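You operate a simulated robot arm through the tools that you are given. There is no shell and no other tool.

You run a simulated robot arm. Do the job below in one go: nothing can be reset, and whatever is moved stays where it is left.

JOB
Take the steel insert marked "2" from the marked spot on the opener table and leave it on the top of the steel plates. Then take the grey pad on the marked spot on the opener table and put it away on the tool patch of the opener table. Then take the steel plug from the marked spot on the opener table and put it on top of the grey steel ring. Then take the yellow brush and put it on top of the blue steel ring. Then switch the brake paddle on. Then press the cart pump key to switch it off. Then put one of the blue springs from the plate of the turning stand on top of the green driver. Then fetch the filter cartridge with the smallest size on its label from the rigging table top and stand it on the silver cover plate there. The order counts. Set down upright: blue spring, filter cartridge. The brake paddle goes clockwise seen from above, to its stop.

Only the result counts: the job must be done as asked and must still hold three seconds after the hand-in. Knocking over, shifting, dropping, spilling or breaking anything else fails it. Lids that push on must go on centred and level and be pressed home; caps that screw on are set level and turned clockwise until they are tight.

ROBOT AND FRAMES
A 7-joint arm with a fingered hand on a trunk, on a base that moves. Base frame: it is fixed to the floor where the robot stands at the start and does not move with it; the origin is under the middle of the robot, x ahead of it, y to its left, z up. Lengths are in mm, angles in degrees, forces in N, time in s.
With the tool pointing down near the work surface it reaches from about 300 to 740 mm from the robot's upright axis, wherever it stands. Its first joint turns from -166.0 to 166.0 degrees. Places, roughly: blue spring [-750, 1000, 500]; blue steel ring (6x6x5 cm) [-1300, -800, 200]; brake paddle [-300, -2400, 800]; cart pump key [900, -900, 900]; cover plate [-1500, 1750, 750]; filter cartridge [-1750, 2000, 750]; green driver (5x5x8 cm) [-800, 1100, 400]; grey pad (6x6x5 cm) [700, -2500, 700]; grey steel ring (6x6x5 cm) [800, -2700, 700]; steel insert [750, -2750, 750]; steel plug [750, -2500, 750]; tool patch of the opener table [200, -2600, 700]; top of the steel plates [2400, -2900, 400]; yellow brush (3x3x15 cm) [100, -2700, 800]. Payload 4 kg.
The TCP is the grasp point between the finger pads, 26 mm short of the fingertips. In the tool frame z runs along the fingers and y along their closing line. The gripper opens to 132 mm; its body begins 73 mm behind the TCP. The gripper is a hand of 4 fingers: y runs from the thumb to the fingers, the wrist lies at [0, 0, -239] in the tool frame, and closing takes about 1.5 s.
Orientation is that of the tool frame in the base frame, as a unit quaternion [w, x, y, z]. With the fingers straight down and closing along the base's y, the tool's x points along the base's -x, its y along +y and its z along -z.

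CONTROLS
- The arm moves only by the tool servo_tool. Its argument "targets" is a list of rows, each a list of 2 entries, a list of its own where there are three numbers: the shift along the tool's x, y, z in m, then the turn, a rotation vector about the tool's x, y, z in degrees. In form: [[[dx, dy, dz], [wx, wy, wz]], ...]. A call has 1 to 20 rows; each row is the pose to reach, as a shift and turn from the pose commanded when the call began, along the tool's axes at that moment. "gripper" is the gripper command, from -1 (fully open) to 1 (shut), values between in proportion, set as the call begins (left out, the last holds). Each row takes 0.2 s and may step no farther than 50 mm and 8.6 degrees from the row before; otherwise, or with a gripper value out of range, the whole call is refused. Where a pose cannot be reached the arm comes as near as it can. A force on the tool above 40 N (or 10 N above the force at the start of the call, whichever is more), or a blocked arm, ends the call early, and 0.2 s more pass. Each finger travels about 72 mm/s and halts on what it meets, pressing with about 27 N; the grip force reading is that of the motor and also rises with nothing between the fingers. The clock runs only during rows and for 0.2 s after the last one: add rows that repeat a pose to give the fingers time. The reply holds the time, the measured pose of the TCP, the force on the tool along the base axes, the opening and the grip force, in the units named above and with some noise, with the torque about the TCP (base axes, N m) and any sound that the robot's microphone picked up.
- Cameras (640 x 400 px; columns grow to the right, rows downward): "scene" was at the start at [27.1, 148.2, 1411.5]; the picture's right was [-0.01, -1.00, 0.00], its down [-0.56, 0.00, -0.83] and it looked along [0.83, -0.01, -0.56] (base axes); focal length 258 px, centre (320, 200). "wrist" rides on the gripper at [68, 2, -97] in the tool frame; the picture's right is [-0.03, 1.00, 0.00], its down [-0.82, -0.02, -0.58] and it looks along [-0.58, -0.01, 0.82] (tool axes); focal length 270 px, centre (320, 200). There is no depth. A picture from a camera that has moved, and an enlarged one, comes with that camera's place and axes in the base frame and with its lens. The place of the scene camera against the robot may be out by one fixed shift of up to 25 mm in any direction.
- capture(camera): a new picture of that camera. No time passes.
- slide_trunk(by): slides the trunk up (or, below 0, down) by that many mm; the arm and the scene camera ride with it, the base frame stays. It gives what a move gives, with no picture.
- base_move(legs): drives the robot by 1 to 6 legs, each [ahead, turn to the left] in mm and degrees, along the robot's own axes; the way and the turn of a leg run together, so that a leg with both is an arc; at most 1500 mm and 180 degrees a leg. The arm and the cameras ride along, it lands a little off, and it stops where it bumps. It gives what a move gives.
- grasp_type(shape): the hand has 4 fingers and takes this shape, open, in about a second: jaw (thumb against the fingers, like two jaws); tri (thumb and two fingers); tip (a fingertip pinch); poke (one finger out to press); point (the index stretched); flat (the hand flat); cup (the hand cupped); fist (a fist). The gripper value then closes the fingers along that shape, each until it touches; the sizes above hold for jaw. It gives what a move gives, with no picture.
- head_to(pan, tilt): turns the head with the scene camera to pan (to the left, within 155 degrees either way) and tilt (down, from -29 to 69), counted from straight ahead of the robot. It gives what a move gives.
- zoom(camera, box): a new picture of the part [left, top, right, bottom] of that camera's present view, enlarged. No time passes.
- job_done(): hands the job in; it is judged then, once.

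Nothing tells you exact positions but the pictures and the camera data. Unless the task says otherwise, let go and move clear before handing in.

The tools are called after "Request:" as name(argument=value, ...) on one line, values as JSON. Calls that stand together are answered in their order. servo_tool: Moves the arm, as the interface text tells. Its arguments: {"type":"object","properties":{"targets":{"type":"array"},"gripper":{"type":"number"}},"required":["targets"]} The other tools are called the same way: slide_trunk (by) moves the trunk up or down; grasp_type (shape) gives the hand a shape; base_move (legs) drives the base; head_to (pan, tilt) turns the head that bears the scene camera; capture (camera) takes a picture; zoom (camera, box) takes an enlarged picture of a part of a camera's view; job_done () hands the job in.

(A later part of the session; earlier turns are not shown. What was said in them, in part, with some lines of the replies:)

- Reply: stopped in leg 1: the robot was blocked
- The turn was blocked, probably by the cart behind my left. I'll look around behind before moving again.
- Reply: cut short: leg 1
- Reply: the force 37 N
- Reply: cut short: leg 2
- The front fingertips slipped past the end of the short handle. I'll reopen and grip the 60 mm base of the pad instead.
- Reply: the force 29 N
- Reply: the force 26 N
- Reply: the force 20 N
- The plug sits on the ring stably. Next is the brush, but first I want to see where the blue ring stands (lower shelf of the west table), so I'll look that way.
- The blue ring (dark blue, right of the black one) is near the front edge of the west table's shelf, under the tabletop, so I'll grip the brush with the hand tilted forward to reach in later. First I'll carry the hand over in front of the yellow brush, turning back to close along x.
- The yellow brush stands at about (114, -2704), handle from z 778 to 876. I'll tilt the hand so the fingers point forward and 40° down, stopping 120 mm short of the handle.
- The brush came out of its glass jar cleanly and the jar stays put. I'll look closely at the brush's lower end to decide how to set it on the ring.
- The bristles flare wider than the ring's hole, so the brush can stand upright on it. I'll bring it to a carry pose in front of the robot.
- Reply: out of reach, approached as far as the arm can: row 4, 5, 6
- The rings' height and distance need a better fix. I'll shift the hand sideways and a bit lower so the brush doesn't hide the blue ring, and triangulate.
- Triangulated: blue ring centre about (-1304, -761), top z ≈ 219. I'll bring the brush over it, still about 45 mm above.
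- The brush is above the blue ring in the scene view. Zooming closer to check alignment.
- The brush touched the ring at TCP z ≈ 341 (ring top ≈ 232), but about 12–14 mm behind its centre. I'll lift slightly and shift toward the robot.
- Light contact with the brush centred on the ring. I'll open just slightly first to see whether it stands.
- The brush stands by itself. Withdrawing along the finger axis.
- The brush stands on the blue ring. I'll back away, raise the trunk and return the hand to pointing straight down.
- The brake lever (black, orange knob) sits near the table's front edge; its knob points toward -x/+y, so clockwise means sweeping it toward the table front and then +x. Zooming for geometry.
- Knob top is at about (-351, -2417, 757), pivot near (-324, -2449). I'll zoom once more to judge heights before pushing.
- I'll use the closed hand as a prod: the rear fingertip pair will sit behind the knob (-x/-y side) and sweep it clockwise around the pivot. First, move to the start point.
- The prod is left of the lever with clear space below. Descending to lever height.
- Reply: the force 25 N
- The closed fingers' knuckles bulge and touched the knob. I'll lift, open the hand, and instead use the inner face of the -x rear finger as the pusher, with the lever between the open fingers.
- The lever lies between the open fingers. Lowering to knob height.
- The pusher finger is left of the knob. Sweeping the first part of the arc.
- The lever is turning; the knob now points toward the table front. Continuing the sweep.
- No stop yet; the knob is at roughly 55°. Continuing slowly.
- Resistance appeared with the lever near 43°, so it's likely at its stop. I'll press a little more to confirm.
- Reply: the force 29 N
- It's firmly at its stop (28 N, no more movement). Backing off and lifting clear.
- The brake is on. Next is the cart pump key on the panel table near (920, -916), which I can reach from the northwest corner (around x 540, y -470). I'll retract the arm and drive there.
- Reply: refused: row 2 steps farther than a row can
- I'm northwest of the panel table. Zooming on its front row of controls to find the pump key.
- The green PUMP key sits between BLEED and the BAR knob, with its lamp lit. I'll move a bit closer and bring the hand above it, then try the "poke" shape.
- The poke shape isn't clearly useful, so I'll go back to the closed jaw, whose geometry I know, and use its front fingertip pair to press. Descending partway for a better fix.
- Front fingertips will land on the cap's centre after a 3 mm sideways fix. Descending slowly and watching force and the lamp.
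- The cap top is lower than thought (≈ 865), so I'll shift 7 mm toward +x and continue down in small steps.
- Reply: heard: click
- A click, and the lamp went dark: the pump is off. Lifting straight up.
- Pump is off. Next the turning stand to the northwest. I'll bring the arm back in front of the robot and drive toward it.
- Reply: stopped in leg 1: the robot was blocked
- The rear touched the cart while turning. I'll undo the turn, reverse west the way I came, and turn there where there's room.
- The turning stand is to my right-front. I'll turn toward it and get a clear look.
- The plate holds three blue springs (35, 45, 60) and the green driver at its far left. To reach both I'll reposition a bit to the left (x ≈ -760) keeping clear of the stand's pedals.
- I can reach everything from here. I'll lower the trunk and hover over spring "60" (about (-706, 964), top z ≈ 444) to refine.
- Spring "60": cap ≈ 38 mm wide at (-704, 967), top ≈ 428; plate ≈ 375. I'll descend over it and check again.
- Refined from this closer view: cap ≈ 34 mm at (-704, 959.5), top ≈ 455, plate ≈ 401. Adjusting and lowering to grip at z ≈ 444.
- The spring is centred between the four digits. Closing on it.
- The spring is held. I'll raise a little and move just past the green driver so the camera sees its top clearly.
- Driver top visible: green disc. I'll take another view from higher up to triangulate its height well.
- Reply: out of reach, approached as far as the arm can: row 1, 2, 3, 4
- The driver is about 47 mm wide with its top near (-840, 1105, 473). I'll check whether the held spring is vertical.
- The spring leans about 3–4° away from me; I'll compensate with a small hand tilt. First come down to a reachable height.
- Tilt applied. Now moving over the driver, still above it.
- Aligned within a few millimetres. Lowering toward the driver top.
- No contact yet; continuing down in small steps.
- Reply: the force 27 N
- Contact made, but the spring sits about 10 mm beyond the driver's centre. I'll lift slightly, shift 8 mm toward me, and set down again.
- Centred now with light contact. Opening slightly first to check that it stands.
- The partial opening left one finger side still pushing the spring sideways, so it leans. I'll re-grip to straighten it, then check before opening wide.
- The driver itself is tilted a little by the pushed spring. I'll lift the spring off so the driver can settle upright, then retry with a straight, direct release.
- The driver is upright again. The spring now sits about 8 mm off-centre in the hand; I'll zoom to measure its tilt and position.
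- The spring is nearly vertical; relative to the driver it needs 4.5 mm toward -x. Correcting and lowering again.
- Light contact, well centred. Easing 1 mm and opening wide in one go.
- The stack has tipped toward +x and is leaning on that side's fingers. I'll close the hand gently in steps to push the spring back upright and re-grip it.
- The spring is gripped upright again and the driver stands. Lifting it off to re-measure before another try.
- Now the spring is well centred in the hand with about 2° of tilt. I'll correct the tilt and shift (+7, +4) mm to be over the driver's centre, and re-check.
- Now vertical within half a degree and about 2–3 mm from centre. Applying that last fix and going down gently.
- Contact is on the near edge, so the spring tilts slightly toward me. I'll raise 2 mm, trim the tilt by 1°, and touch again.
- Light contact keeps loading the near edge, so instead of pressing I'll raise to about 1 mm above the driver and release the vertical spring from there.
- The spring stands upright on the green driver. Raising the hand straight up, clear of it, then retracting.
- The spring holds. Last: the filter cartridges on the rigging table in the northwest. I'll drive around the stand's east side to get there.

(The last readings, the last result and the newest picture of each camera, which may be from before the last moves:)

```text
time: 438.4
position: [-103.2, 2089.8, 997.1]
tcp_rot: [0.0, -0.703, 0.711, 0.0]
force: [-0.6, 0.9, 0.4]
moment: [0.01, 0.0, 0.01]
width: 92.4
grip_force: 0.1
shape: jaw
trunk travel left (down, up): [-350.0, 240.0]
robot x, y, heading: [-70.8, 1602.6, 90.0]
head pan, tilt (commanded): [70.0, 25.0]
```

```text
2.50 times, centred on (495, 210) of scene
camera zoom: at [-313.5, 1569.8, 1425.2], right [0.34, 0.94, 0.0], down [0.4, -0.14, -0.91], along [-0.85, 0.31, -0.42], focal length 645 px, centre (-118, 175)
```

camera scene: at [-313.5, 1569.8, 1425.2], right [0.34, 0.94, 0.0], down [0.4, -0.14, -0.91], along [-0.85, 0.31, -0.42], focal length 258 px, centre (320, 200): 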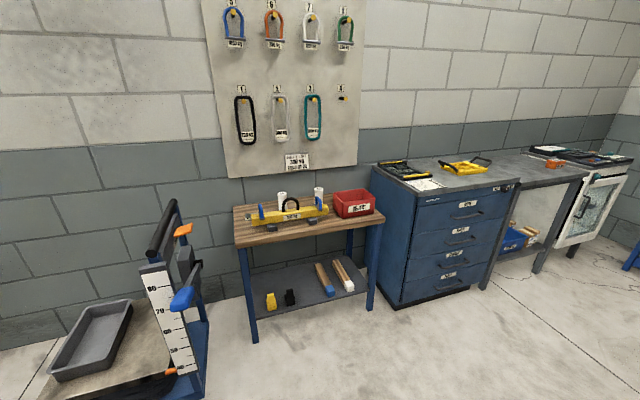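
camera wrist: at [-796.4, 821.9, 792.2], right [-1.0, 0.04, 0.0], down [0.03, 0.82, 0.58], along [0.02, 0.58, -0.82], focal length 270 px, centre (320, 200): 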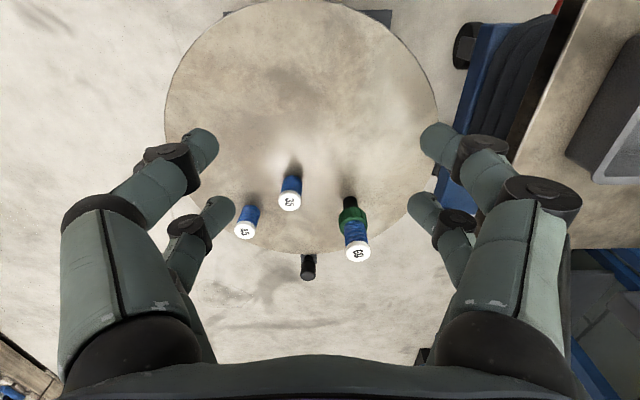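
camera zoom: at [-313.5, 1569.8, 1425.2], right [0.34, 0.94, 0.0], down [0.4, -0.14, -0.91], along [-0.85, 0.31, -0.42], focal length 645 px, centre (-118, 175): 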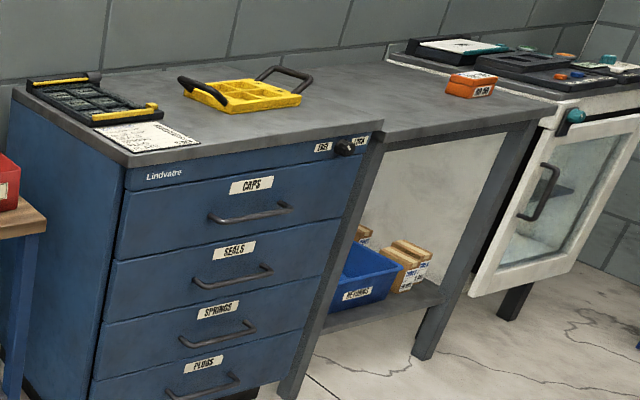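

Two cartridges are visible ("25" and "100") behind a yellow spreader beam; there may be others hidden. I'll drive closer in front of that table and look from higher up.

Request:
base_move(legs=[[190, 0], [0, 90], [720, 0]])

Request:
slide_trunk(by=150)

Request:
head_to(pan=0, tilt=40)

Request:
capture(camera="scene")

Request:
capture(camera="wrist")

```text
time: 447.8
position: [-1281.6, 1749.8, 995.4]
tcp_rot: [0.0, 1.0, -0.001, 0.001]
force: [0.5, -0.5, 0.0]
moment: [-0.02, 0.03, -0.01]
width: 92.2
grip_force: 0.0
shape: jaw
trunk travel left (down, up): [-350.0, 240.0]
robot x, y, heading: [-793.2, 1785.1, -179.3]
head pan, tilt (commanded): [70.0, 25.0]
```

```text
time: 449.5
position: [-1282.2, 1748.9, 1146.1]
tcp_rot: [-0.001, 1.0, -0.001, 0.001]
force: [-0.9, -1.2, -0.2]
moment: [0.0, 0.0, 0.01]
width: 92.1
grip_force: 0.1
shape: jaw
trunk travel left (down, up): [-500.0, 90.0]
robot x, y, heading: [-794.7, 1784.4, -179.5]
head pan, tilt (commanded): [70.0, 25.0]
```

```text
time: 450.9
position: [-1281.8, 1750.6, 1146.4]
tcp_rot: [0.001, 1.0, -0.001, 0.0]
force: [0.6, -0.2, 0.3]
moment: [0.01, -0.04, -0.05]
width: 91.8
grip_force: 0.1
shape: jaw
trunk travel left (down, up): [-500.0, 90.0]
robot x, y, heading: [-792.3, 1788.6, -179.5]
head pan, tilt (commanded): [0.0, 40.0]
```

```text
taken
camera scene: at [-820.1, 1628.6, 1552.0], right [-0.01, 1.0, 0.0], down [0.64, 0.01, -0.77], along [-0.77, -0.01, -0.64], focal length 258 px, centre (320, 200)
```

scene: 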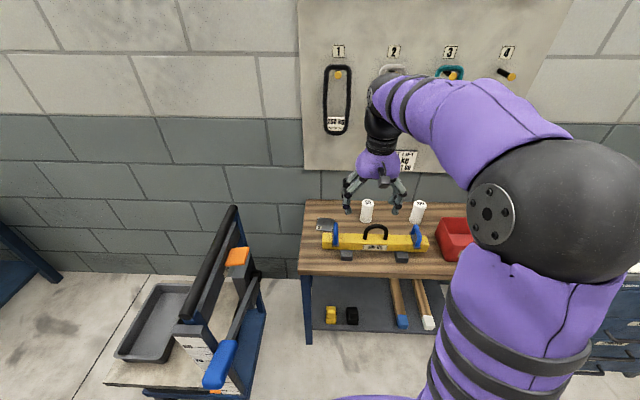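

```text
taken
camera wrist: at [-1214.5, 1748.2, 1242.1], right [-0.03, -1.0, 0.0], down [-0.82, 0.02, 0.58], along [-0.58, 0.02, -0.82], focal length 270 px, centre (320, 200)
```

wrist: 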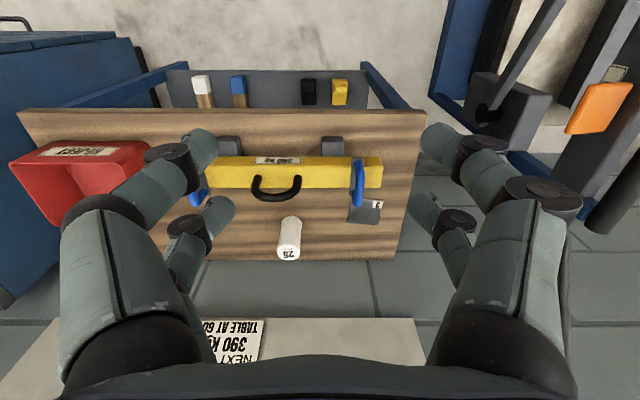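

Request:
zoom(camera="scene", box=[295, 180, 495, 290])

Request:
zoom(camera="wrist", box=[230, 140, 430, 280])

Request:
head_to(pan=25, tilt=30)

Request:
zoom(camera="scene", box=[350, 150, 640, 340])

```text
3.20 times, centred on (395, 235) of scene
camera zoom: at [-820.1, 1628.6, 1552.0], right [-0.01, 1.0, 0.0], down [0.64, 0.01, -0.77], along [-0.77, -0.01, -0.64], focal length 825 px, centre (80, 88)
```

zoom: 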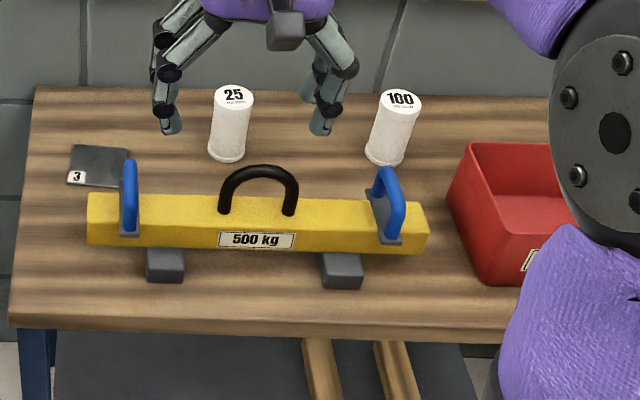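

```text
2.86 times, centred on (330, 210) of wrist
camera zoom: at [-1214.5, 1748.2, 1242.1], right [-0.03, -1.0, 0.0], down [-0.82, 0.02, 0.58], along [-0.58, 0.02, -0.82], focal length 772 px, centre (291, 171)
```

zoom: 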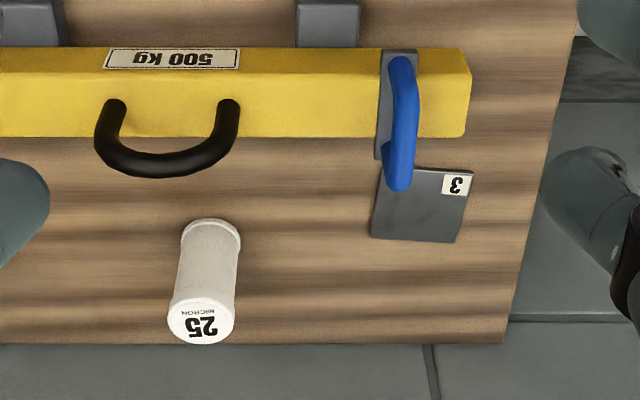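

```text
time: 451.8
position: [-1281.8, 1748.7, 1146.5]
tcp_rot: [-0.001, 1.0, -0.001, -0.001]
force: [-0.6, 0.5, -0.5]
moment: [-0.01, 0.0, 0.0]
width: 92.3
grip_force: 0.0
shape: jaw
trunk travel left (down, up): [-500.0, 90.0]
robot x, y, heading: [-792.7, 1784.7, -179.5]
head pan, tilt (commanded): [25.0, 30.0]
```

```text
2.11 times, centred on (495, 245) of scene
camera zoom: at [-816.7, 1590.5, 1567.3], right [-0.43, 0.9, 0.0], down [0.45, 0.21, -0.87], along [-0.78, -0.37, -0.5], focal length 543 px, centre (-48, 105)
```

zoom: 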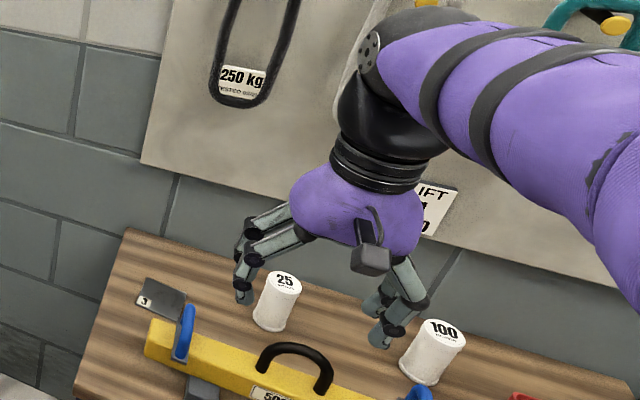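

Only "25" and "100" are on the table, so "25" is the smallest; the silver cover plate (label "3") lies just beyond the beam's left end. I'll move closer.

Request:
base_move(legs=[[195, 0]])

Request:
slide_trunk(by=-100)

Request:
capture(camera="wrist")

Request:
head_to(pan=0, tilt=50)

Request:
capture(camera="scene")

```text
time: 453.4
position: [-1478.7, 1747.5, 1145.9]
tcp_rot: [0.001, 1.0, -0.001, 0.0]
force: [0.3, 0.6, 0.1]
moment: [-0.01, -0.01, -0.02]
width: 92.2
grip_force: 0.1
shape: jaw
trunk travel left (down, up): [-500.0, 90.0]
robot x, y, heading: [-988.7, 1785.2, -179.3]
head pan, tilt (commanded): [25.0, 30.0]
```

```text
time: 454.7
position: [-1477.7, 1748.4, 1045.6]
tcp_rot: [0.0, 1.0, -0.001, 0.0]
force: [-1.2, -0.6, -0.3]
moment: [-0.03, 0.01, 0.01]
width: 92.1
grip_force: 0.1
shape: jaw
trunk travel left (down, up): [-400.0, 190.0]
robot x, y, heading: [-989.1, 1783.8, -179.4]
head pan, tilt (commanded): [25.0, 30.0]
```

```text
taken
camera wrist: at [-1409.8, 1746.7, 1142.1], right [-0.03, -1.0, 0.0], down [-0.82, 0.02, 0.58], along [-0.58, 0.02, -0.82], focal length 270 px, centre (320, 200)
```

wrist: 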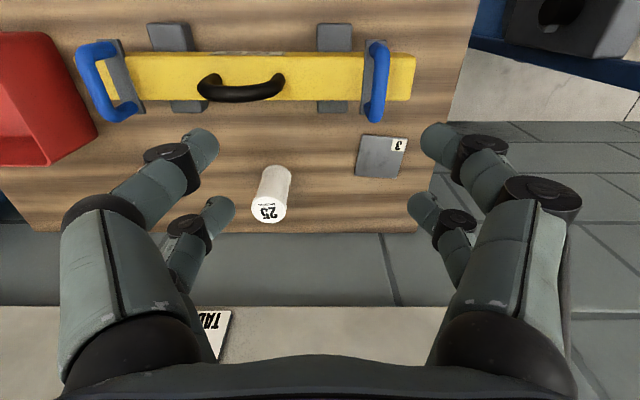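

```text
time: 455.6
position: [-1477.0, 1749.6, 1045.5]
tcp_rot: [0.0, 1.0, -0.001, -0.001]
force: [0.1, 0.7, -0.4]
moment: [-0.02, -0.05, -0.02]
width: 92.2
grip_force: 0.0
shape: jaw
trunk travel left (down, up): [-400.0, 190.0]
robot x, y, heading: [-990.4, 1783.9, -179.5]
head pan, tilt (commanded): [0.0, 50.0]
```

```text
taken
camera scene: at [-1007.5, 1627.0, 1437.8], right [-0.01, 1.0, 0.0], down [0.77, 0.01, -0.64], along [-0.64, -0.01, -0.77], focal length 258 px, centre (320, 200)
```

scene: 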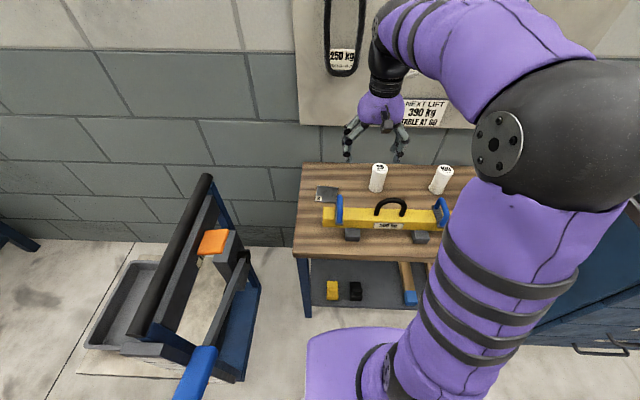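

Cartridge "25" is at about (-1646, 1827), 88 mm tall on a table at z ≈ 744; the plate is at (-1608, 1652). Moving above the cartridge.

Request:
servo_tool(targets=[[[-0.035, -0.016, 0], [0, 0, 0]], [[-0.07, -0.033, 0], [0, 0, 0]], [[-0.105, -0.05, 0], [0, 0, 0]], [[-0.14, -0.066, 0.01], [0, 0, 0]], [[-0.166, -0.078, 0.03], [0, 0, 0]], [[-0.166, -0.078, 0.07], [0, 0, 0]], [[-0.166, -0.078, 0.11], [0, 0, 0]], [[-0.166, -0.078, 0.11], [0, 0, 0]]], gripper=-0.5)

Request:
capture(camera="wrist")

```text
time: 457.4
position: [-1644.2, 1827.0, 934.1]
tcp_rot: [0.0, 1.0, 0.0, 0.0]
force: [0.3, 0.0, -0.4]
moment: [-0.02, 0.0, 0.03]
width: 98.6
grip_force: 0.1
shape: jaw
trunk travel left (down, up): [-400.0, 190.0]
robot x, y, heading: [-990.1, 1784.8, -179.5]
head pan, tilt (commanded): [0.0, 50.0]
```

```text
taken
camera wrist: at [-1576.1, 1826.0, 1030.8], right [-0.03, -1.0, 0.0], down [-0.82, 0.02, 0.58], along [-0.58, 0.02, -0.82], focal length 270 px, centre (320, 200)
```

wrist: 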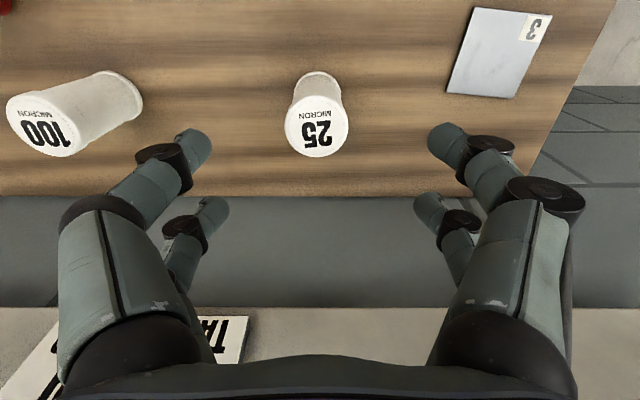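

Cartridge refined to (-1650, 1830), top ≈ 828. Descending around it.

Request:
servo_tool(targets=[[[-0.003, -0.003, 0.03], [0, 0, 0]], [[-0.003, -0.003, 0.06], [0, 0, 0]], [[-0.003, -0.003, 0.085], [0, 0, 0]], [[-0.003, -0.003, 0.085], [0, 0, 0]]])

Request:
capture(camera="wrist")

```text
time: 458.4
position: [-1646.6, 1829.7, 849.7]
tcp_rot: [0.0, 1.0, -0.001, 0.0]
force: [0.1, 0.1, 0.0]
moment: [0.0, 0.01, -0.02]
width: 98.5
grip_force: 0.0
shape: jaw
trunk travel left (down, up): [-400.0, 190.0]
robot x, y, heading: [-989.8, 1784.6, -179.4]
head pan, tilt (commanded): [0.0, 50.0]
```

```text
taken
camera wrist: at [-1578.8, 1828.1, 946.2], right [-0.03, -1.0, 0.0], down [-0.82, 0.02, 0.58], along [-0.58, 0.02, -0.82], focal length 270 px, centre (320, 200)
```

wrist: 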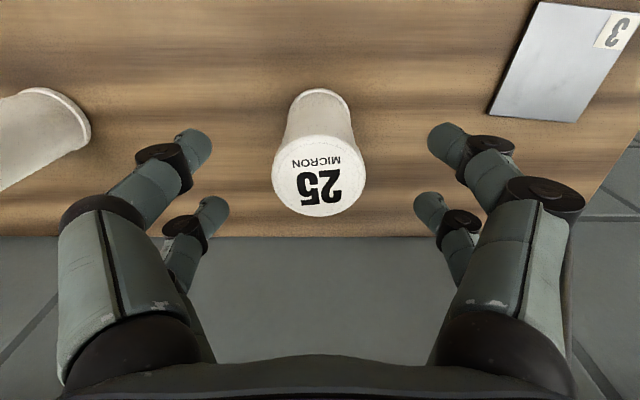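

Request:
servo_tool(targets=[[[-0.002, 0, 0.02], [0, 0, 0]], [[-0.002, 0, 0.04], [0, 0, 0]], [[-0.002, 0, 0.051], [0, 0, 0]], [[-0.002, 0, 0.051], [0, 0, 0]]])

Request:
capture(camera="wrist")

```text
time: 459.4
position: [-1648.8, 1830.7, 798.9]
tcp_rot: [-0.001, 1.0, -0.001, -0.001]
force: [-0.6, 1.1, 0.3]
moment: [-0.03, -0.04, -0.02]
width: 98.8
grip_force: 0.1
shape: jaw
trunk travel left (down, up): [-400.0, 190.0]
robot x, y, heading: [-988.2, 1787.6, -179.2]
head pan, tilt (commanded): [0.0, 50.0]
```

```text
taken
camera wrist: at [-1580.7, 1828.0, 895.5], right [-0.03, -1.0, 0.0], down [-0.82, 0.02, 0.58], along [-0.58, 0.02, -0.82], focal length 270 px, centre (320, 200)
```

wrist: 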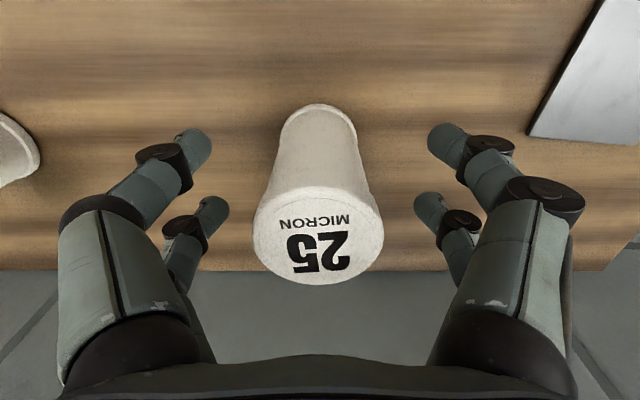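

Centred. Closing on the cartridge body.

Request:
servo_tool(targets=[[[-0.003, 0, 0], [0, 0, 0]], [[-0.003, 0, 0], [0, 0, 0]], [[-0.003, 0, 0], [0, 0, 0]], [[-0.003, 0, 0], [0, 0, 0]], [[-0.003, 0, 0], [0, 0, 0]], [[-0.003, 0, 0], [0, 0, 0]], [[-0.003, 0, 0], [0, 0, 0]]], gripper=1)

Request:
servo_tool(targets=[[[0, 0, -0.015], [0, 0, 0]], [[0, 0, -0.045], [0, 0, 0]], [[0, 0, -0.08], [0, 0, 0]], [[0, 0, -0.08], [0, 0, 0]]])

Request:
capture(camera="wrist")

Request:
capture(camera="scene")

```text
time: 461.0
position: [-1650.1, 1828.2, 800.3]
tcp_rot: [0.0, 1.0, -0.001, 0.0]
force: [-0.4, 0.1, 0.1]
moment: [-0.02, 0.01, 0.02]
width: 30.4
grip_force: 27.1
shape: jaw
trunk travel left (down, up): [-400.0, 190.0]
robot x, y, heading: [-988.3, 1784.7, -179.7]
head pan, tilt (commanded): [0.0, 50.0]
```

```text
time: 462.0
position: [-1651.6, 1829.3, 880.2]
tcp_rot: [0.0, 1.0, -0.001, 0.0]
force: [0.2, -0.5, -1.3]
moment: [-0.01, -0.01, -0.01]
width: 30.2
grip_force: 26.9
shape: jaw
trunk travel left (down, up): [-400.0, 190.0]
robot x, y, heading: [-986.7, 1787.2, -179.7]
head pan, tilt (commanded): [0.0, 50.0]
```

```text
taken
camera wrist: at [-1583.5, 1828.5, 976.9], right [-0.03, -1.0, 0.0], down [-0.82, 0.02, 0.58], along [-0.58, 0.02, -0.82], focal length 270 px, centre (320, 200)
```

wrist: 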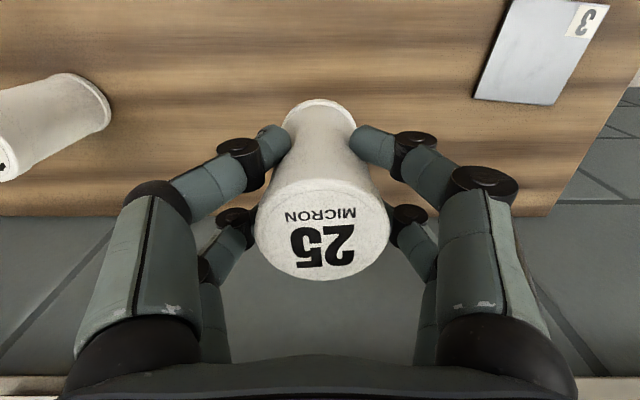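

```text
taken
camera scene: at [-1007.5, 1627.1, 1437.8], right [-0.01, 1.0, 0.0], down [0.77, 0.01, -0.64], along [-0.64, -0.01, -0.77], focal length 258 px, centre (320, 200)
```

scene: 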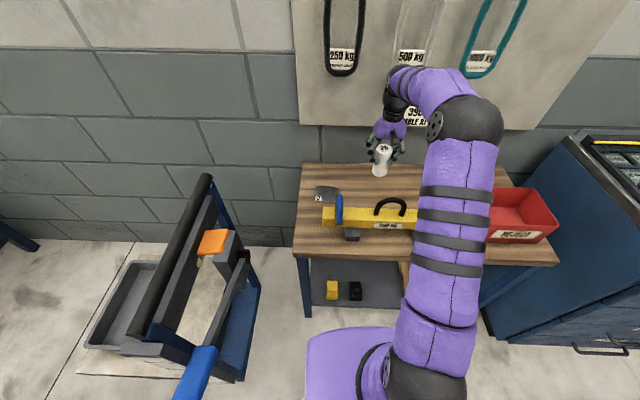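

Held upright. I'll move sideways next to the plate to measure it well.

Request:
servo_tool(targets=[[[0, 0.035, -0.01], [0, 0, 0]], [[0, 0.07, -0.02], [0, 0, 0]], [[0, 0.105, -0.02], [0, 0, 0]], [[0, 0.105, -0.02], [0, 0, 0]]])

Request:
capture(camera="wrist")

Request:
zoom(camera="scene", box=[295, 130, 445, 250])

```text
time: 463.0
position: [-1651.0, 1725.6, 899.4]
tcp_rot: [0.0, 1.0, -0.002, 0.0]
force: [-0.4, -0.3, -0.4]
moment: [-0.02, 0.0, -0.03]
width: 30.2
grip_force: 26.9
shape: jaw
trunk travel left (down, up): [-400.0, 190.0]
robot x, y, heading: [-991.0, 1781.8, -179.2]
head pan, tilt (commanded): [0.0, 50.0]
```

```text
taken
camera wrist: at [-1583.3, 1724.7, 996.1], right [-0.03, -1.0, 0.0], down [-0.82, 0.02, 0.58], along [-0.58, 0.02, -0.82], focal length 270 px, centre (320, 200)
```

wrist: 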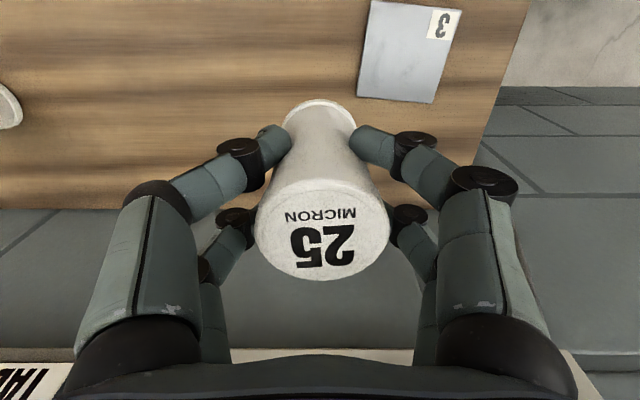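

```text
3.33 times, centred on (370, 190) of scene
camera zoom: at [-1007.7, 1626.8, 1437.7], right [-0.01, 1.0, 0.0], down [0.77, 0.01, -0.64], along [-0.64, -0.01, -0.77], focal length 860 px, centre (153, 233)
```

zoom: 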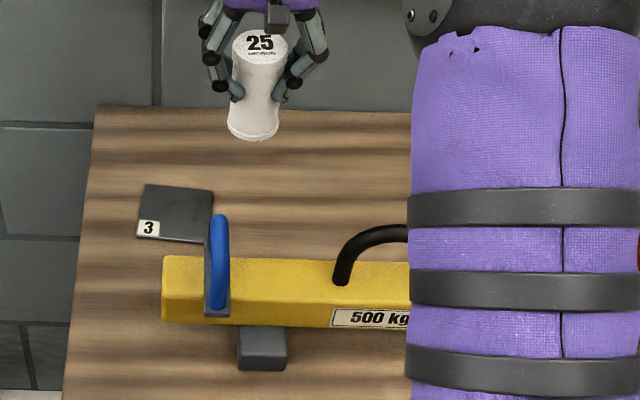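

The plate's centre is about (-1617, 1654.5), roughly 70 mm square. I'll go over it, turning the hand 40° so its camera stays away from the blue shackle.

Request:
servo_tool(targets=[[[0.006, 0.012, 0], [0, 0, 6.7]], [[0.012, 0.0235, 0], [0, 0, 13.4]], [[0.018, 0.035, 0], [0, 0, 20]], [[0.024, 0.047, 0], [0, 0, 26.7]], [[0.03, 0.0587, 0], [0, 0, 33.4]], [[0.0362, 0.0705, 0], [0, 0, 40]], [[0.0362, 0.0705, 0.02], [0, 0, 40]], [[0.0362, 0.0705, 0.02], [0, 0, 40]]])

Request:
capture(camera="wrist")

Request:
zoom(camera="scene", box=[295, 130, 415, 250])

```text
time: 464.8
position: [-1617.0, 1653.5, 878.0]
tcp_rot: [0.0, 0.939, -0.343, 0.0]
force: [-0.1, 0.2, -1.8]
moment: [0.02, -0.01, 0.01]
width: 29.8
grip_force: 27.0
shape: jaw
trunk travel left (down, up): [-400.0, 190.0]
robot x, y, heading: [-990.2, 1787.2, -179.4]
head pan, tilt (commanded): [0.0, 50.0]
```

```text
taken
camera wrist: at [-1565.6, 1609.2, 975.8], right [-0.66, -0.75, 0.0], down [-0.61, 0.54, 0.58], along [-0.43, 0.38, -0.82], focal length 270 px, centre (320, 200)
```

wrist: 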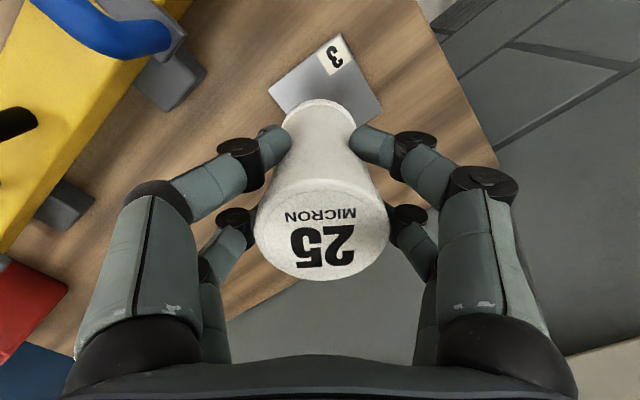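

```text
3.33 times, centred on (355, 190) of scene
camera zoom: at [-1007.8, 1627.0, 1437.8], right [-0.01, 1.0, 0.0], down [0.77, 0.01, -0.64], along [-0.64, -0.01, -0.77], focal length 860 px, centre (203, 233)
```

zoom: 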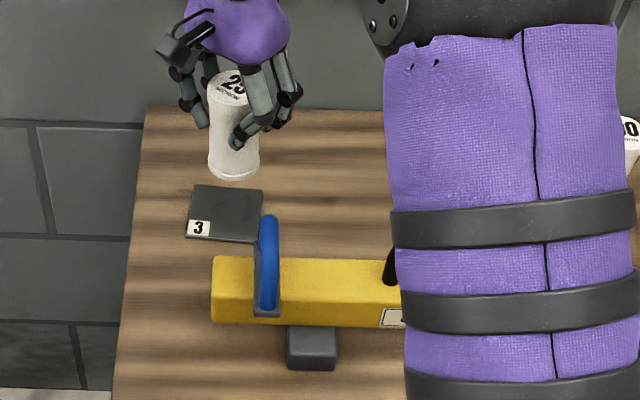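

From the two views the plate is really at z ≈ 724 with centre (-1620, 1648). I'll correct the position and lower toward it.

Request:
servo_tool(targets=[[[0.0022, 0.0054, 0.015], [0, 0, 0]], [[0.0022, 0.0054, 0.035], [0, 0, 0]], [[0.0022, 0.0054, 0.055], [0, 0, 0]], [[0.0022, 0.0054, 0.055], [0, 0, 0]]])

Request:
capture(camera="wrist")

Request:
zoom(camera="scene", box=[295, 150, 395, 250])

```text
time: 465.8
position: [-1617.8, 1647.3, 823.7]
tcp_rot: [0.0, 0.939, -0.343, 0.0]
force: [0.2, -0.5, -0.7]
moment: [-0.01, 0.02, -0.01]
width: 30.1
grip_force: 26.8
shape: jaw
trunk travel left (down, up): [-400.0, 190.0]
robot x, y, heading: [-992.5, 1782.4, -179.5]
head pan, tilt (commanded): [0.0, 50.0]
```

```text
taken
camera wrist: at [-1567.4, 1603.6, 920.7], right [-0.66, -0.75, 0.0], down [-0.61, 0.54, 0.58], along [-0.43, 0.38, -0.82], focal length 270 px, centre (320, 200)
```

wrist: 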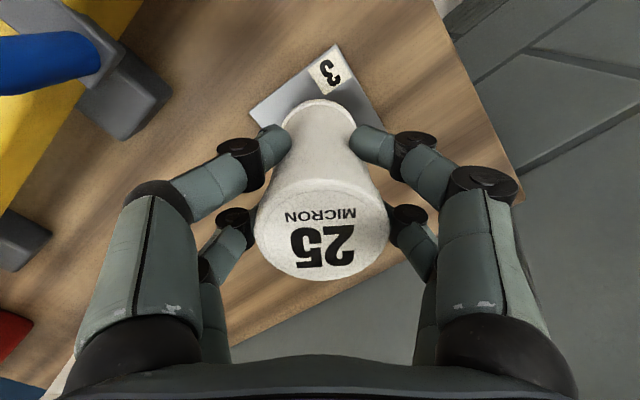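

```text
4.00 times, centred on (345, 200) of scene
camera zoom: at [-1007.8, 1627.0, 1437.8], right [-0.01, 1.0, 0.0], down [0.77, 0.01, -0.64], along [-0.64, -0.01, -0.77], focal length 1032 px, centre (220, 200)
```

zoom: 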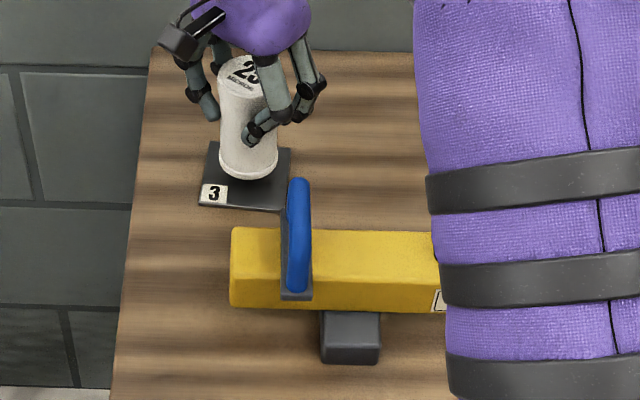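

Well over the plate. Lowering to contact.

Request:
servo_tool(targets=[[[0, 0, 0.008], [0, 0, 0]], [[0, 0, 0.014], [0, 0, 0]], [[0, 0, 0.014], [0, 0, 0]]])

Request:
servo_tool(targets=[[[0, 0, 0.002], [0, 0, 0]], [[0, 0, 0.002], [0, 0, 0]]])

Request:
servo_tool(targets=[[[0, 0, 0.002], [0, 0, 0]], [[0, 0, 0.002], [0, 0, 0]]])

Request:
servo_tool(targets=[[[0, 0, 0.0015], [0, 0, 0]], [[0, 0, 0.0015], [0, 0, 0]]])

```text
time: 466.6
position: [-1617.4, 1648.7, 810.5]
tcp_rot: [0.001, 0.939, -0.343, 0.0]
force: [0.2, -0.5, -1.3]
moment: [-0.03, 0.0, -0.01]
width: 29.7
grip_force: 27.1
shape: jaw
trunk travel left (down, up): [-400.0, 190.0]
robot x, y, heading: [-990.6, 1782.8, -179.2]
head pan, tilt (commanded): [0.0, 50.0]
```

```text
time: 467.2
position: [-1617.6, 1649.0, 808.7]
tcp_rot: [0.0, 0.939, -0.343, 0.0]
force: [0.5, 0.3, -1.9]
moment: [0.01, 0.0, -0.01]
width: 30.1
grip_force: 27.4
shape: jaw
trunk travel left (down, up): [-400.0, 190.0]
robot x, y, heading: [-987.1, 1786.8, -179.6]
head pan, tilt (commanded): [0.0, 50.0]
```

```text
time: 467.8
position: [-1617.5, 1649.1, 806.3]
tcp_rot: [0.0, 0.939, -0.343, 0.0]
force: [0.3, 0.1, -1.0]
moment: [0.02, -0.05, 0.03]
width: 30.2
grip_force: 27.4
shape: jaw
trunk travel left (down, up): [-400.0, 190.0]
robot x, y, heading: [-988.7, 1784.3, -179.3]
head pan, tilt (commanded): [0.0, 50.0]
```

```text
time: 468.4
position: [-1617.2, 1647.9, 803.7]
tcp_rot: [-0.001, 0.94, -0.342, 0.0]
force: [0.0, -0.7, -1.1]
moment: [-0.01, 0.01, 0.03]
width: 29.9
grip_force: 26.9
shape: jaw
trunk travel left (down, up): [-400.0, 190.0]
robot x, y, heading: [-992.7, 1782.0, -179.4]
head pan, tilt (commanded): [0.0, 50.0]
```

Request:
servo_tool(targets=[[[0, 0, 0.001], [0, 0, 0]], [[0, 0, 0.001], [0, 0, 0]]])

Request:
servo_tool(targets=[[[0, 0, 0.001], [0, 0, 0]], [[0, 0, 0.001], [0, 0, 0]]])

Request:
zoom(camera="scene", box=[295, 150, 395, 250])

```text
time: 469.0
position: [-1618.3, 1648.3, 803.5]
tcp_rot: [0.0, 0.939, -0.343, 0.0]
force: [0.1, 0.6, -1.6]
moment: [-0.04, -0.04, 0.01]
width: 29.8
grip_force: 26.9
shape: jaw
trunk travel left (down, up): [-400.0, 190.0]
robot x, y, heading: [-990.4, 1781.0, -179.5]
head pan, tilt (commanded): [0.0, 50.0]
```

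```text
time: 469.6
position: [-1617.6, 1648.2, 803.0]
tcp_rot: [0.0, 0.939, -0.343, 0.001]
force: [0.1, 0.1, 3.8]
moment: [0.04, 0.02, -0.02]
width: 30.0
grip_force: 27.1
shape: jaw
trunk travel left (down, up): [-400.0, 190.0]
robot x, y, heading: [-990.9, 1783.4, -179.6]
head pan, tilt (commanded): [0.0, 50.0]
```

```text
4.00 times, centred on (345, 200) of scene
camera zoom: at [-1007.3, 1627.1, 1437.8], right [-0.01, 1.0, 0.0], down [0.77, 0.01, -0.64], along [-0.64, -0.01, -0.77], focal length 1032 px, centre (220, 200)
```

zoom: 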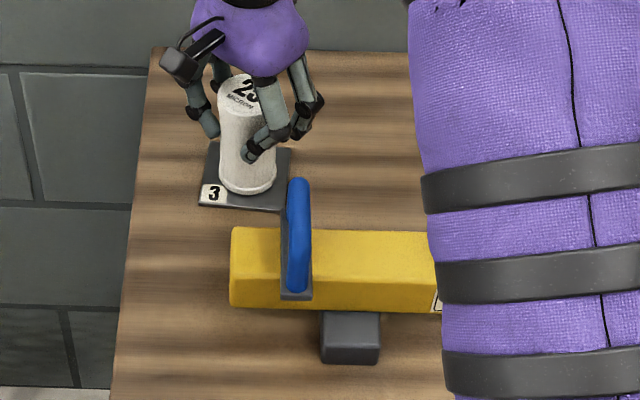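

Contact on the plate, flush. Easing up a hair and opening wide.

Request:
servo_tool(targets=[[[0, 0, -0.0012], [0, 0, 0]], [[0, 0, -0.0012], [0, 0, 0]]])

Request:
servo_tool(targets=[[[0, 0, 0], [0, 0, 0]], [[0, 0, 0], [0, 0, 0]], [[0, 0, 0], [0, 0, 0]], [[0, 0, 0], [0, 0, 0]], [[0, 0, 0], [0, 0, 0]], [[0, 0, 0], [0, 0, 0]], [[0, 0, 0], [0, 0, 0]]], gripper=-0.5)

Request:
capture(camera="wrist")

Request:
zoom(camera="scene", box=[295, 150, 395, 250])

```text
time: 470.2
position: [-1617.2, 1648.7, 802.7]
tcp_rot: [0.0, 0.939, -0.343, 0.0]
force: [-0.5, 0.7, -0.6]
moment: [-0.01, -0.04, 0.0]
width: 29.8
grip_force: 26.6
shape: jaw
trunk travel left (down, up): [-400.0, 190.0]
robot x, y, heading: [-987.1, 1784.5, -179.6]
head pan, tilt (commanded): [0.0, 50.0]
```

```text
time: 471.8
position: [-1618.2, 1648.1, 803.9]
tcp_rot: [0.0, 0.939, -0.344, 0.001]
force: [0.2, -0.3, -0.2]
moment: [-0.01, -0.02, 0.03]
width: 98.7
grip_force: 0.0
shape: jaw
trunk travel left (down, up): [-400.0, 190.0]
robot x, y, heading: [-989.8, 1787.2, -179.4]
head pan, tilt (commanded): [0.0, 50.0]
```

```text
taken
camera wrist: at [-1567.2, 1603.5, 900.6], right [-0.66, -0.75, 0.0], down [-0.61, 0.54, 0.58], along [-0.43, 0.38, -0.82], focal length 270 px, centre (320, 200)
```

wrist: 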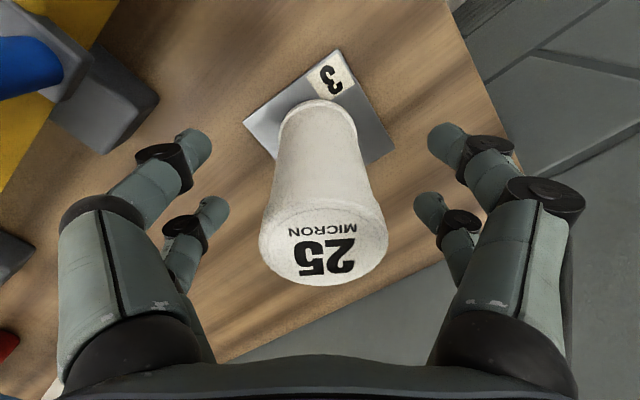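

```text
4.00 times, centred on (345, 200) of scene
camera zoom: at [-1007.6, 1627.0, 1437.8], right [-0.01, 1.0, 0.0], down [0.77, 0.01, -0.64], along [-0.64, -0.01, -0.77], focal length 1032 px, centre (220, 200)
```

zoom: 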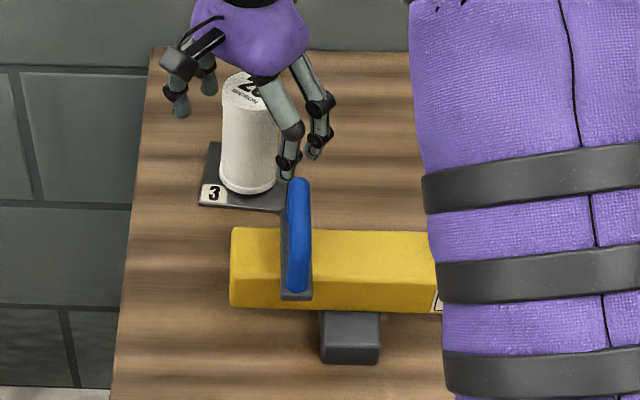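

The cartridge stands on the cover plate. Raising the hand straight up and clear.

Request:
servo_tool(targets=[[[0, 0, -0.02], [0, 0, 0]], [[0, 0, -0.06], [0, 0, 0]], [[0, 0, -0.1], [0, 0, 0]], [[0, 0, -0.145], [0, 0, 0]], [[0, 0, -0.19], [0, 0, 0]], [[0, 0, -0.21], [0, 0, 0]], [[0, 0, -0.21], [0, 0, 0]]])

Request:
capture(camera="wrist")

Request:
zoom(camera="scene", box=[285, 120, 445, 260])

```text
time: 473.4
position: [-1616.6, 1648.3, 1014.7]
tcp_rot: [0.0, 0.939, -0.343, 0.0]
force: [-0.3, -1.4, -0.4]
moment: [-0.03, -0.01, 0.0]
width: 98.7
grip_force: 0.1
shape: jaw
trunk travel left (down, up): [-400.0, 190.0]
robot x, y, heading: [-991.4, 1788.4, -179.5]
head pan, tilt (commanded): [0.0, 50.0]
```

```text
taken
camera wrist: at [-1566.8, 1603.2, 1111.2], right [-0.66, -0.75, 0.0], down [-0.61, 0.54, 0.58], along [-0.43, 0.38, -0.82], focal length 270 px, centre (320, 200)
```

wrist: 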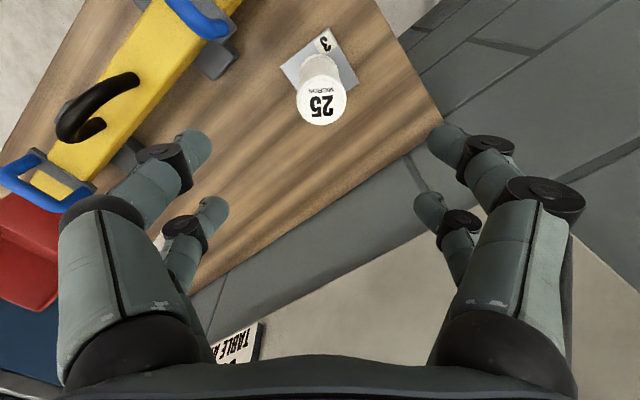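

```text
2.86 times, centred on (365, 190) of scene
camera zoom: at [-1007.5, 1627.0, 1437.8], right [-0.01, 1.0, 0.0], down [0.77, 0.01, -0.64], along [-0.64, -0.01, -0.77], focal length 737 px, centre (191, 229)
```

zoom: 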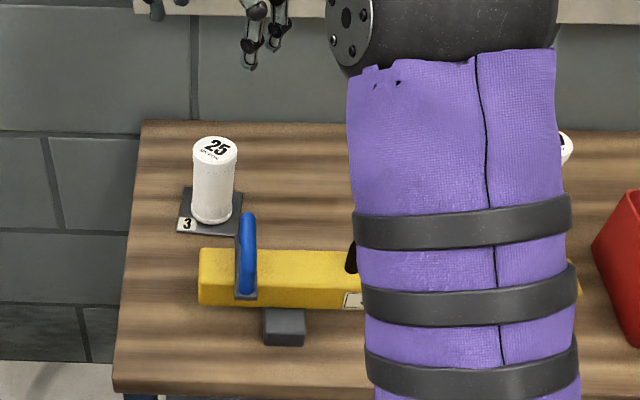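

All steps are done; before handing in I'll look at the spring on the driver and other results from here.

Request:
head_to(pan=103, tilt=40)

Request:
capture(camera="scene")

Request:
zoom(camera="scene", box=[240, 130, 400, 260])

```text
time: 475.2
position: [-1616.6, 1648.5, 1014.9]
tcp_rot: [0.001, 0.94, -0.342, 0.001]
force: [0.7, -0.3, -0.8]
moment: [-0.02, 0.02, -0.02]
width: 98.8
grip_force: 0.1
shape: jaw
trunk travel left (down, up): [-400.0, 190.0]
robot x, y, heading: [-992.9, 1783.7, -179.5]
head pan, tilt (commanded): [103.0, 40.0]
```

```text
taken
camera scene: at [-910.8, 1545.0, 1451.9], right [-0.97, -0.23, 0.0], down [-0.15, 0.63, -0.77], along [0.18, -0.74, -0.64], focal length 258 px, centre (320, 200)
```

scene: 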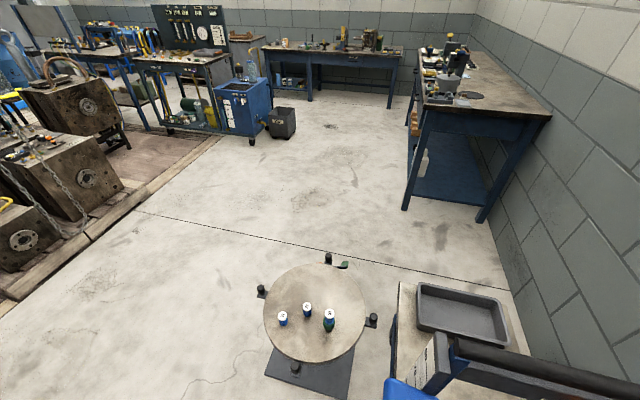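

```text
3.08 times, centred on (320, 195) of scene
camera zoom: at [-910.8, 1545.0, 1451.9], right [-0.97, -0.23, 0.0], down [-0.15, 0.63, -0.77], along [0.18, -0.74, -0.64], focal length 793 px, centre (320, 215)
```

zoom: 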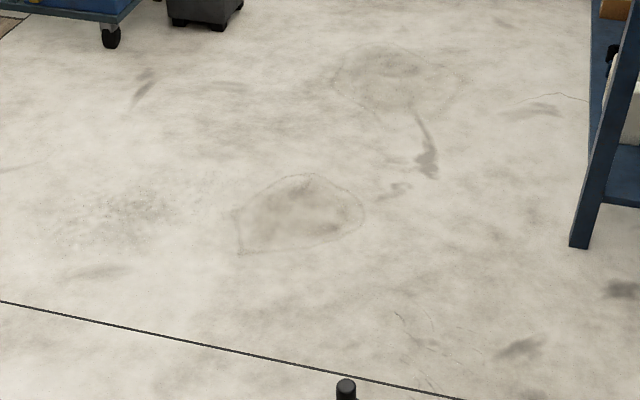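

Request:
zoom(camera="scene", box=[250, 250, 390, 380])

Request:
zoom(camera="scene", box=[255, 25, 420, 110])

Request:
zoom(camera="scene", box=[400, 100, 480, 190])

Request:
zoom(camera="scene", box=[130, 30, 300, 150])

```text
3.08 times, centred on (320, 315) of scene
camera zoom: at [-910.8, 1545.0, 1451.9], right [-0.97, -0.23, 0.0], down [-0.15, 0.63, -0.77], along [0.18, -0.74, -0.64], focal length 793 px, centre (320, -154)
```

zoom: 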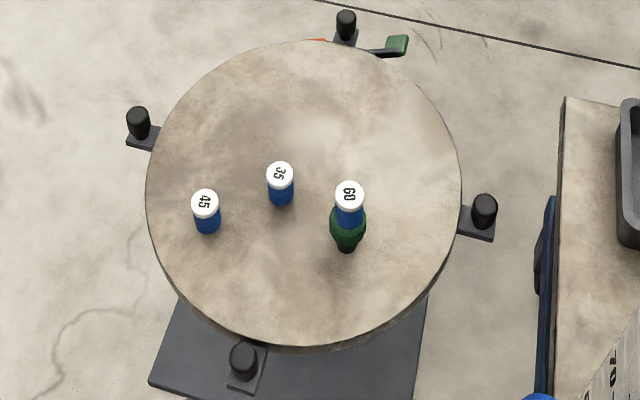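

```text
3.88 times, centred on (338, 68) of scene
camera zoom: at [-910.8, 1545.0, 1451.9], right [-0.97, -0.23, 0.0], down [-0.15, 0.63, -0.77], along [0.18, -0.74, -0.64], focal length 1000 px, centre (252, 714)
```

zoom: 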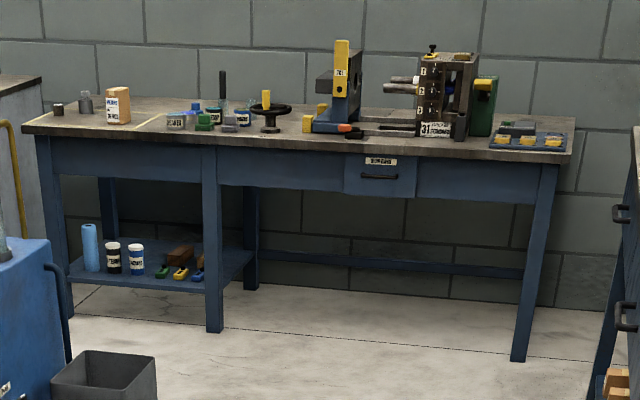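

```text
4.44 times, centred on (440, 145) of scene
camera zoom: at [-910.8, 1545.0, 1451.9], right [-0.97, -0.23, 0.0], down [-0.15, 0.63, -0.77], along [0.18, -0.74, -0.64], focal length 1146 px, centre (-213, 444)
```

zoom: 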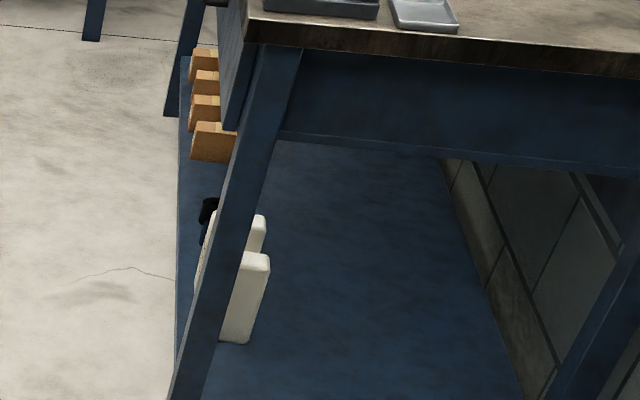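

```text
3.33 times, centred on (215, 90) of scene
camera zoom: at [-910.8, 1545.0, 1451.9], right [-0.97, -0.23, 0.0], down [-0.15, 0.63, -0.77], along [0.18, -0.74, -0.64], focal length 860 px, centre (670, 567)
```

zoom: 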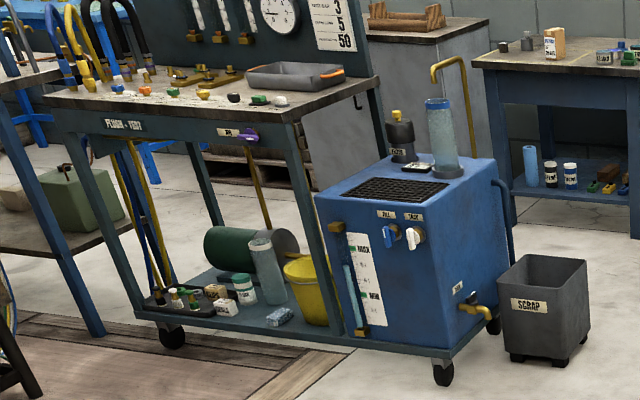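

The spring, plug and others look right. I'll back away from the table and check the brush on the blue ring from a clearer angle.

Request:
base_move(legs=[[-500, 0]])

Request:
head_to(pan=75, tilt=20)

Request:
capture(camera="scene")

```text
time: 478.2
position: [-1113.5, 1652.5, 1013.6]
tcp_rot: [0.0, 0.939, -0.345, 0.0]
force: [-0.5, -0.4, -0.5]
moment: [-0.01, -0.01, -0.01]
width: 98.7
grip_force: 0.2
shape: jaw
trunk travel left (down, up): [-400.0, 190.0]
robot x, y, heading: [-483.7, 1791.2, -179.8]
head pan, tilt (commanded): [103.0, 40.0]
```

```text
time: 479.1
position: [-1114.4, 1653.2, 1014.7]
tcp_rot: [0.0, 0.939, -0.345, 0.0]
force: [0.4, -0.5, -0.2]
moment: [-0.01, -0.01, 0.04]
width: 98.8
grip_force: 0.0
shape: jaw
trunk travel left (down, up): [-400.0, 190.0]
robot x, y, heading: [-488.2, 1785.2, -180.0]
head pan, tilt (commanded): [75.0, 20.0]
```

```text
taken
camera scene: at [-450.1, 1540.9, 1483.3], right [-0.97, 0.25, 0.0], down [0.09, 0.33, -0.94], along [-0.24, -0.91, -0.34], focal length 258 px, centre (320, 200)
```

scene: 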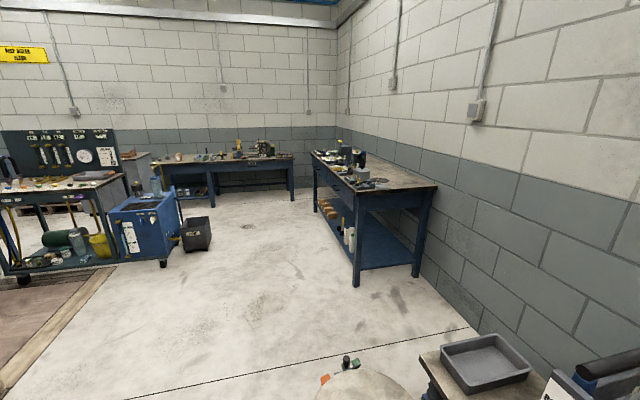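

Request:
zoom(camera="scene", box=[310, 190, 370, 260])

Request:
zoom(camera="scene", box=[150, 140, 300, 210])

Request:
head_to(pan=20, tilt=35)

Request:
capture(camera="scene")

```text
5.71 times, centred on (340, 225) of scene
camera zoom: at [-450.1, 1540.9, 1483.3], right [-0.97, 0.25, 0.0], down [0.09, 0.33, -0.94], along [-0.24, -0.91, -0.34], focal length 1474 px, centre (206, 57)
```

zoom: 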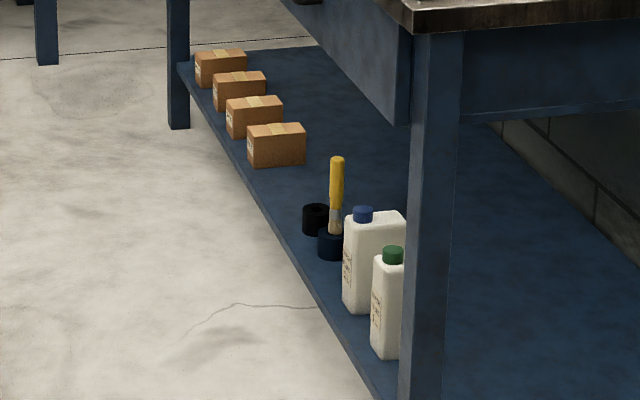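

```text
4.27 times, centred on (225, 175) of scene
camera zoom: at [-450.1, 1540.9, 1483.3], right [-0.97, 0.25, 0.0], down [0.09, 0.33, -0.94], along [-0.24, -0.91, -0.34], focal length 1100 px, centre (725, 307)
```

zoom: 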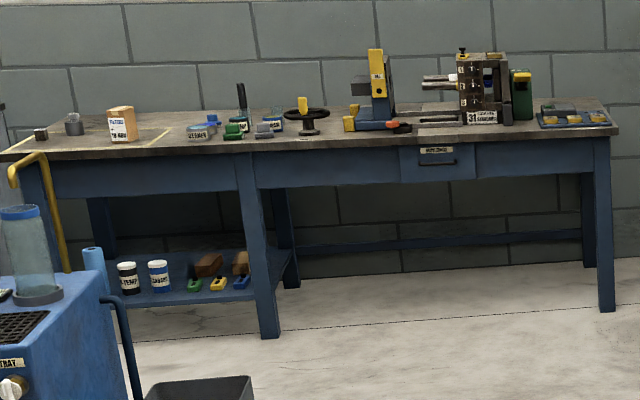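

```text
time: 480.4
position: [-1113.5, 1652.6, 1015.4]
tcp_rot: [0.0, 0.939, -0.344, 0.0]
force: [-0.5, 0.4, 0.0]
moment: [-0.02, 0.05, 0.0]
width: 98.8
grip_force: 0.1
shape: jaw
trunk travel left (down, up): [-400.0, 190.0]
robot x, y, heading: [-484.3, 1788.9, -179.6]
head pan, tilt (commanded): [20.0, 35.0]
```

```text
taken
camera scene: at [-509.1, 1600.4, 1459.5], right [-0.35, 0.94, 0.0], down [0.54, 0.2, -0.82], along [-0.77, -0.28, -0.57], focal length 258 px, centre (320, 200)
```

scene: 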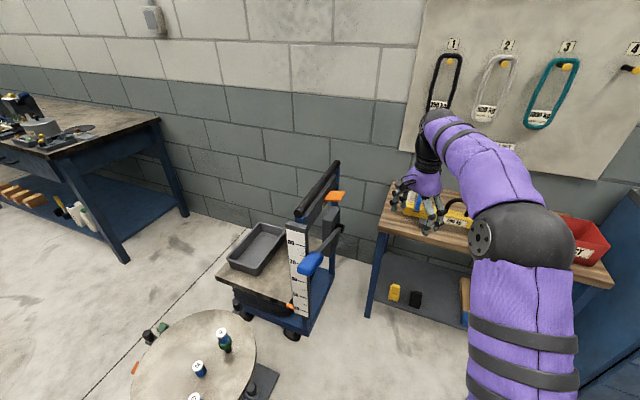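

Everything checks out: the brush stands on the blue ring, the plug on the grey ring, the spring on the green driver and the "25" cartridge on the cover plate. The brake is on, the pump is off, and the hand is clear, so I'm handing in.

Request:
job_done()

```text
The job is handed in.
```

I completed all eight tasks in the order given and handed the job in. The result was not reported back to me.

| Task | Where it ended |
|---|---|
| Steel insert "2" | On the top of the steel plates, near the middle |
| Grey pad | In the empty front slot of the tool area on the opener table, next to the green pad |
| Steel plug ("24") | On the grey steel ring, about 6 mm off centre but resting stably |
| Yellow brush | Standing on the blue steel ring on the shelf of the west table |
| Brake paddle | Turned clockwise until it would move no further |
| Cart pump key | Pressed once; I heard a click and the green lamp went out |
| Blue spring ("60") | Upright on top of the green driver |
| Filter cartridge ("25") | Upright on the silver cover plate; the only other one I saw was "100" |

Three things could affect the judging:

- **Tool patch:** I saw no marked outline for it. I put the pad where the rows of tools had a gap, close to the position you gave.
- **Green driver:** it tipped briefly during two failed attempts to set the spring down. It stood upright again each time, and the spring stayed on at the third attempt.
- **Base contact:** the base bumped something twice while turning, probably the cart or the scrap bin. It stopped at once, and nothing looked out of place afterwards.

Before handing in I looked again at the spring, brush, plug, cartridge and opener table, and all were still in place. I did not recheck the insert, which I last saw standing on the plates right after I set it down.
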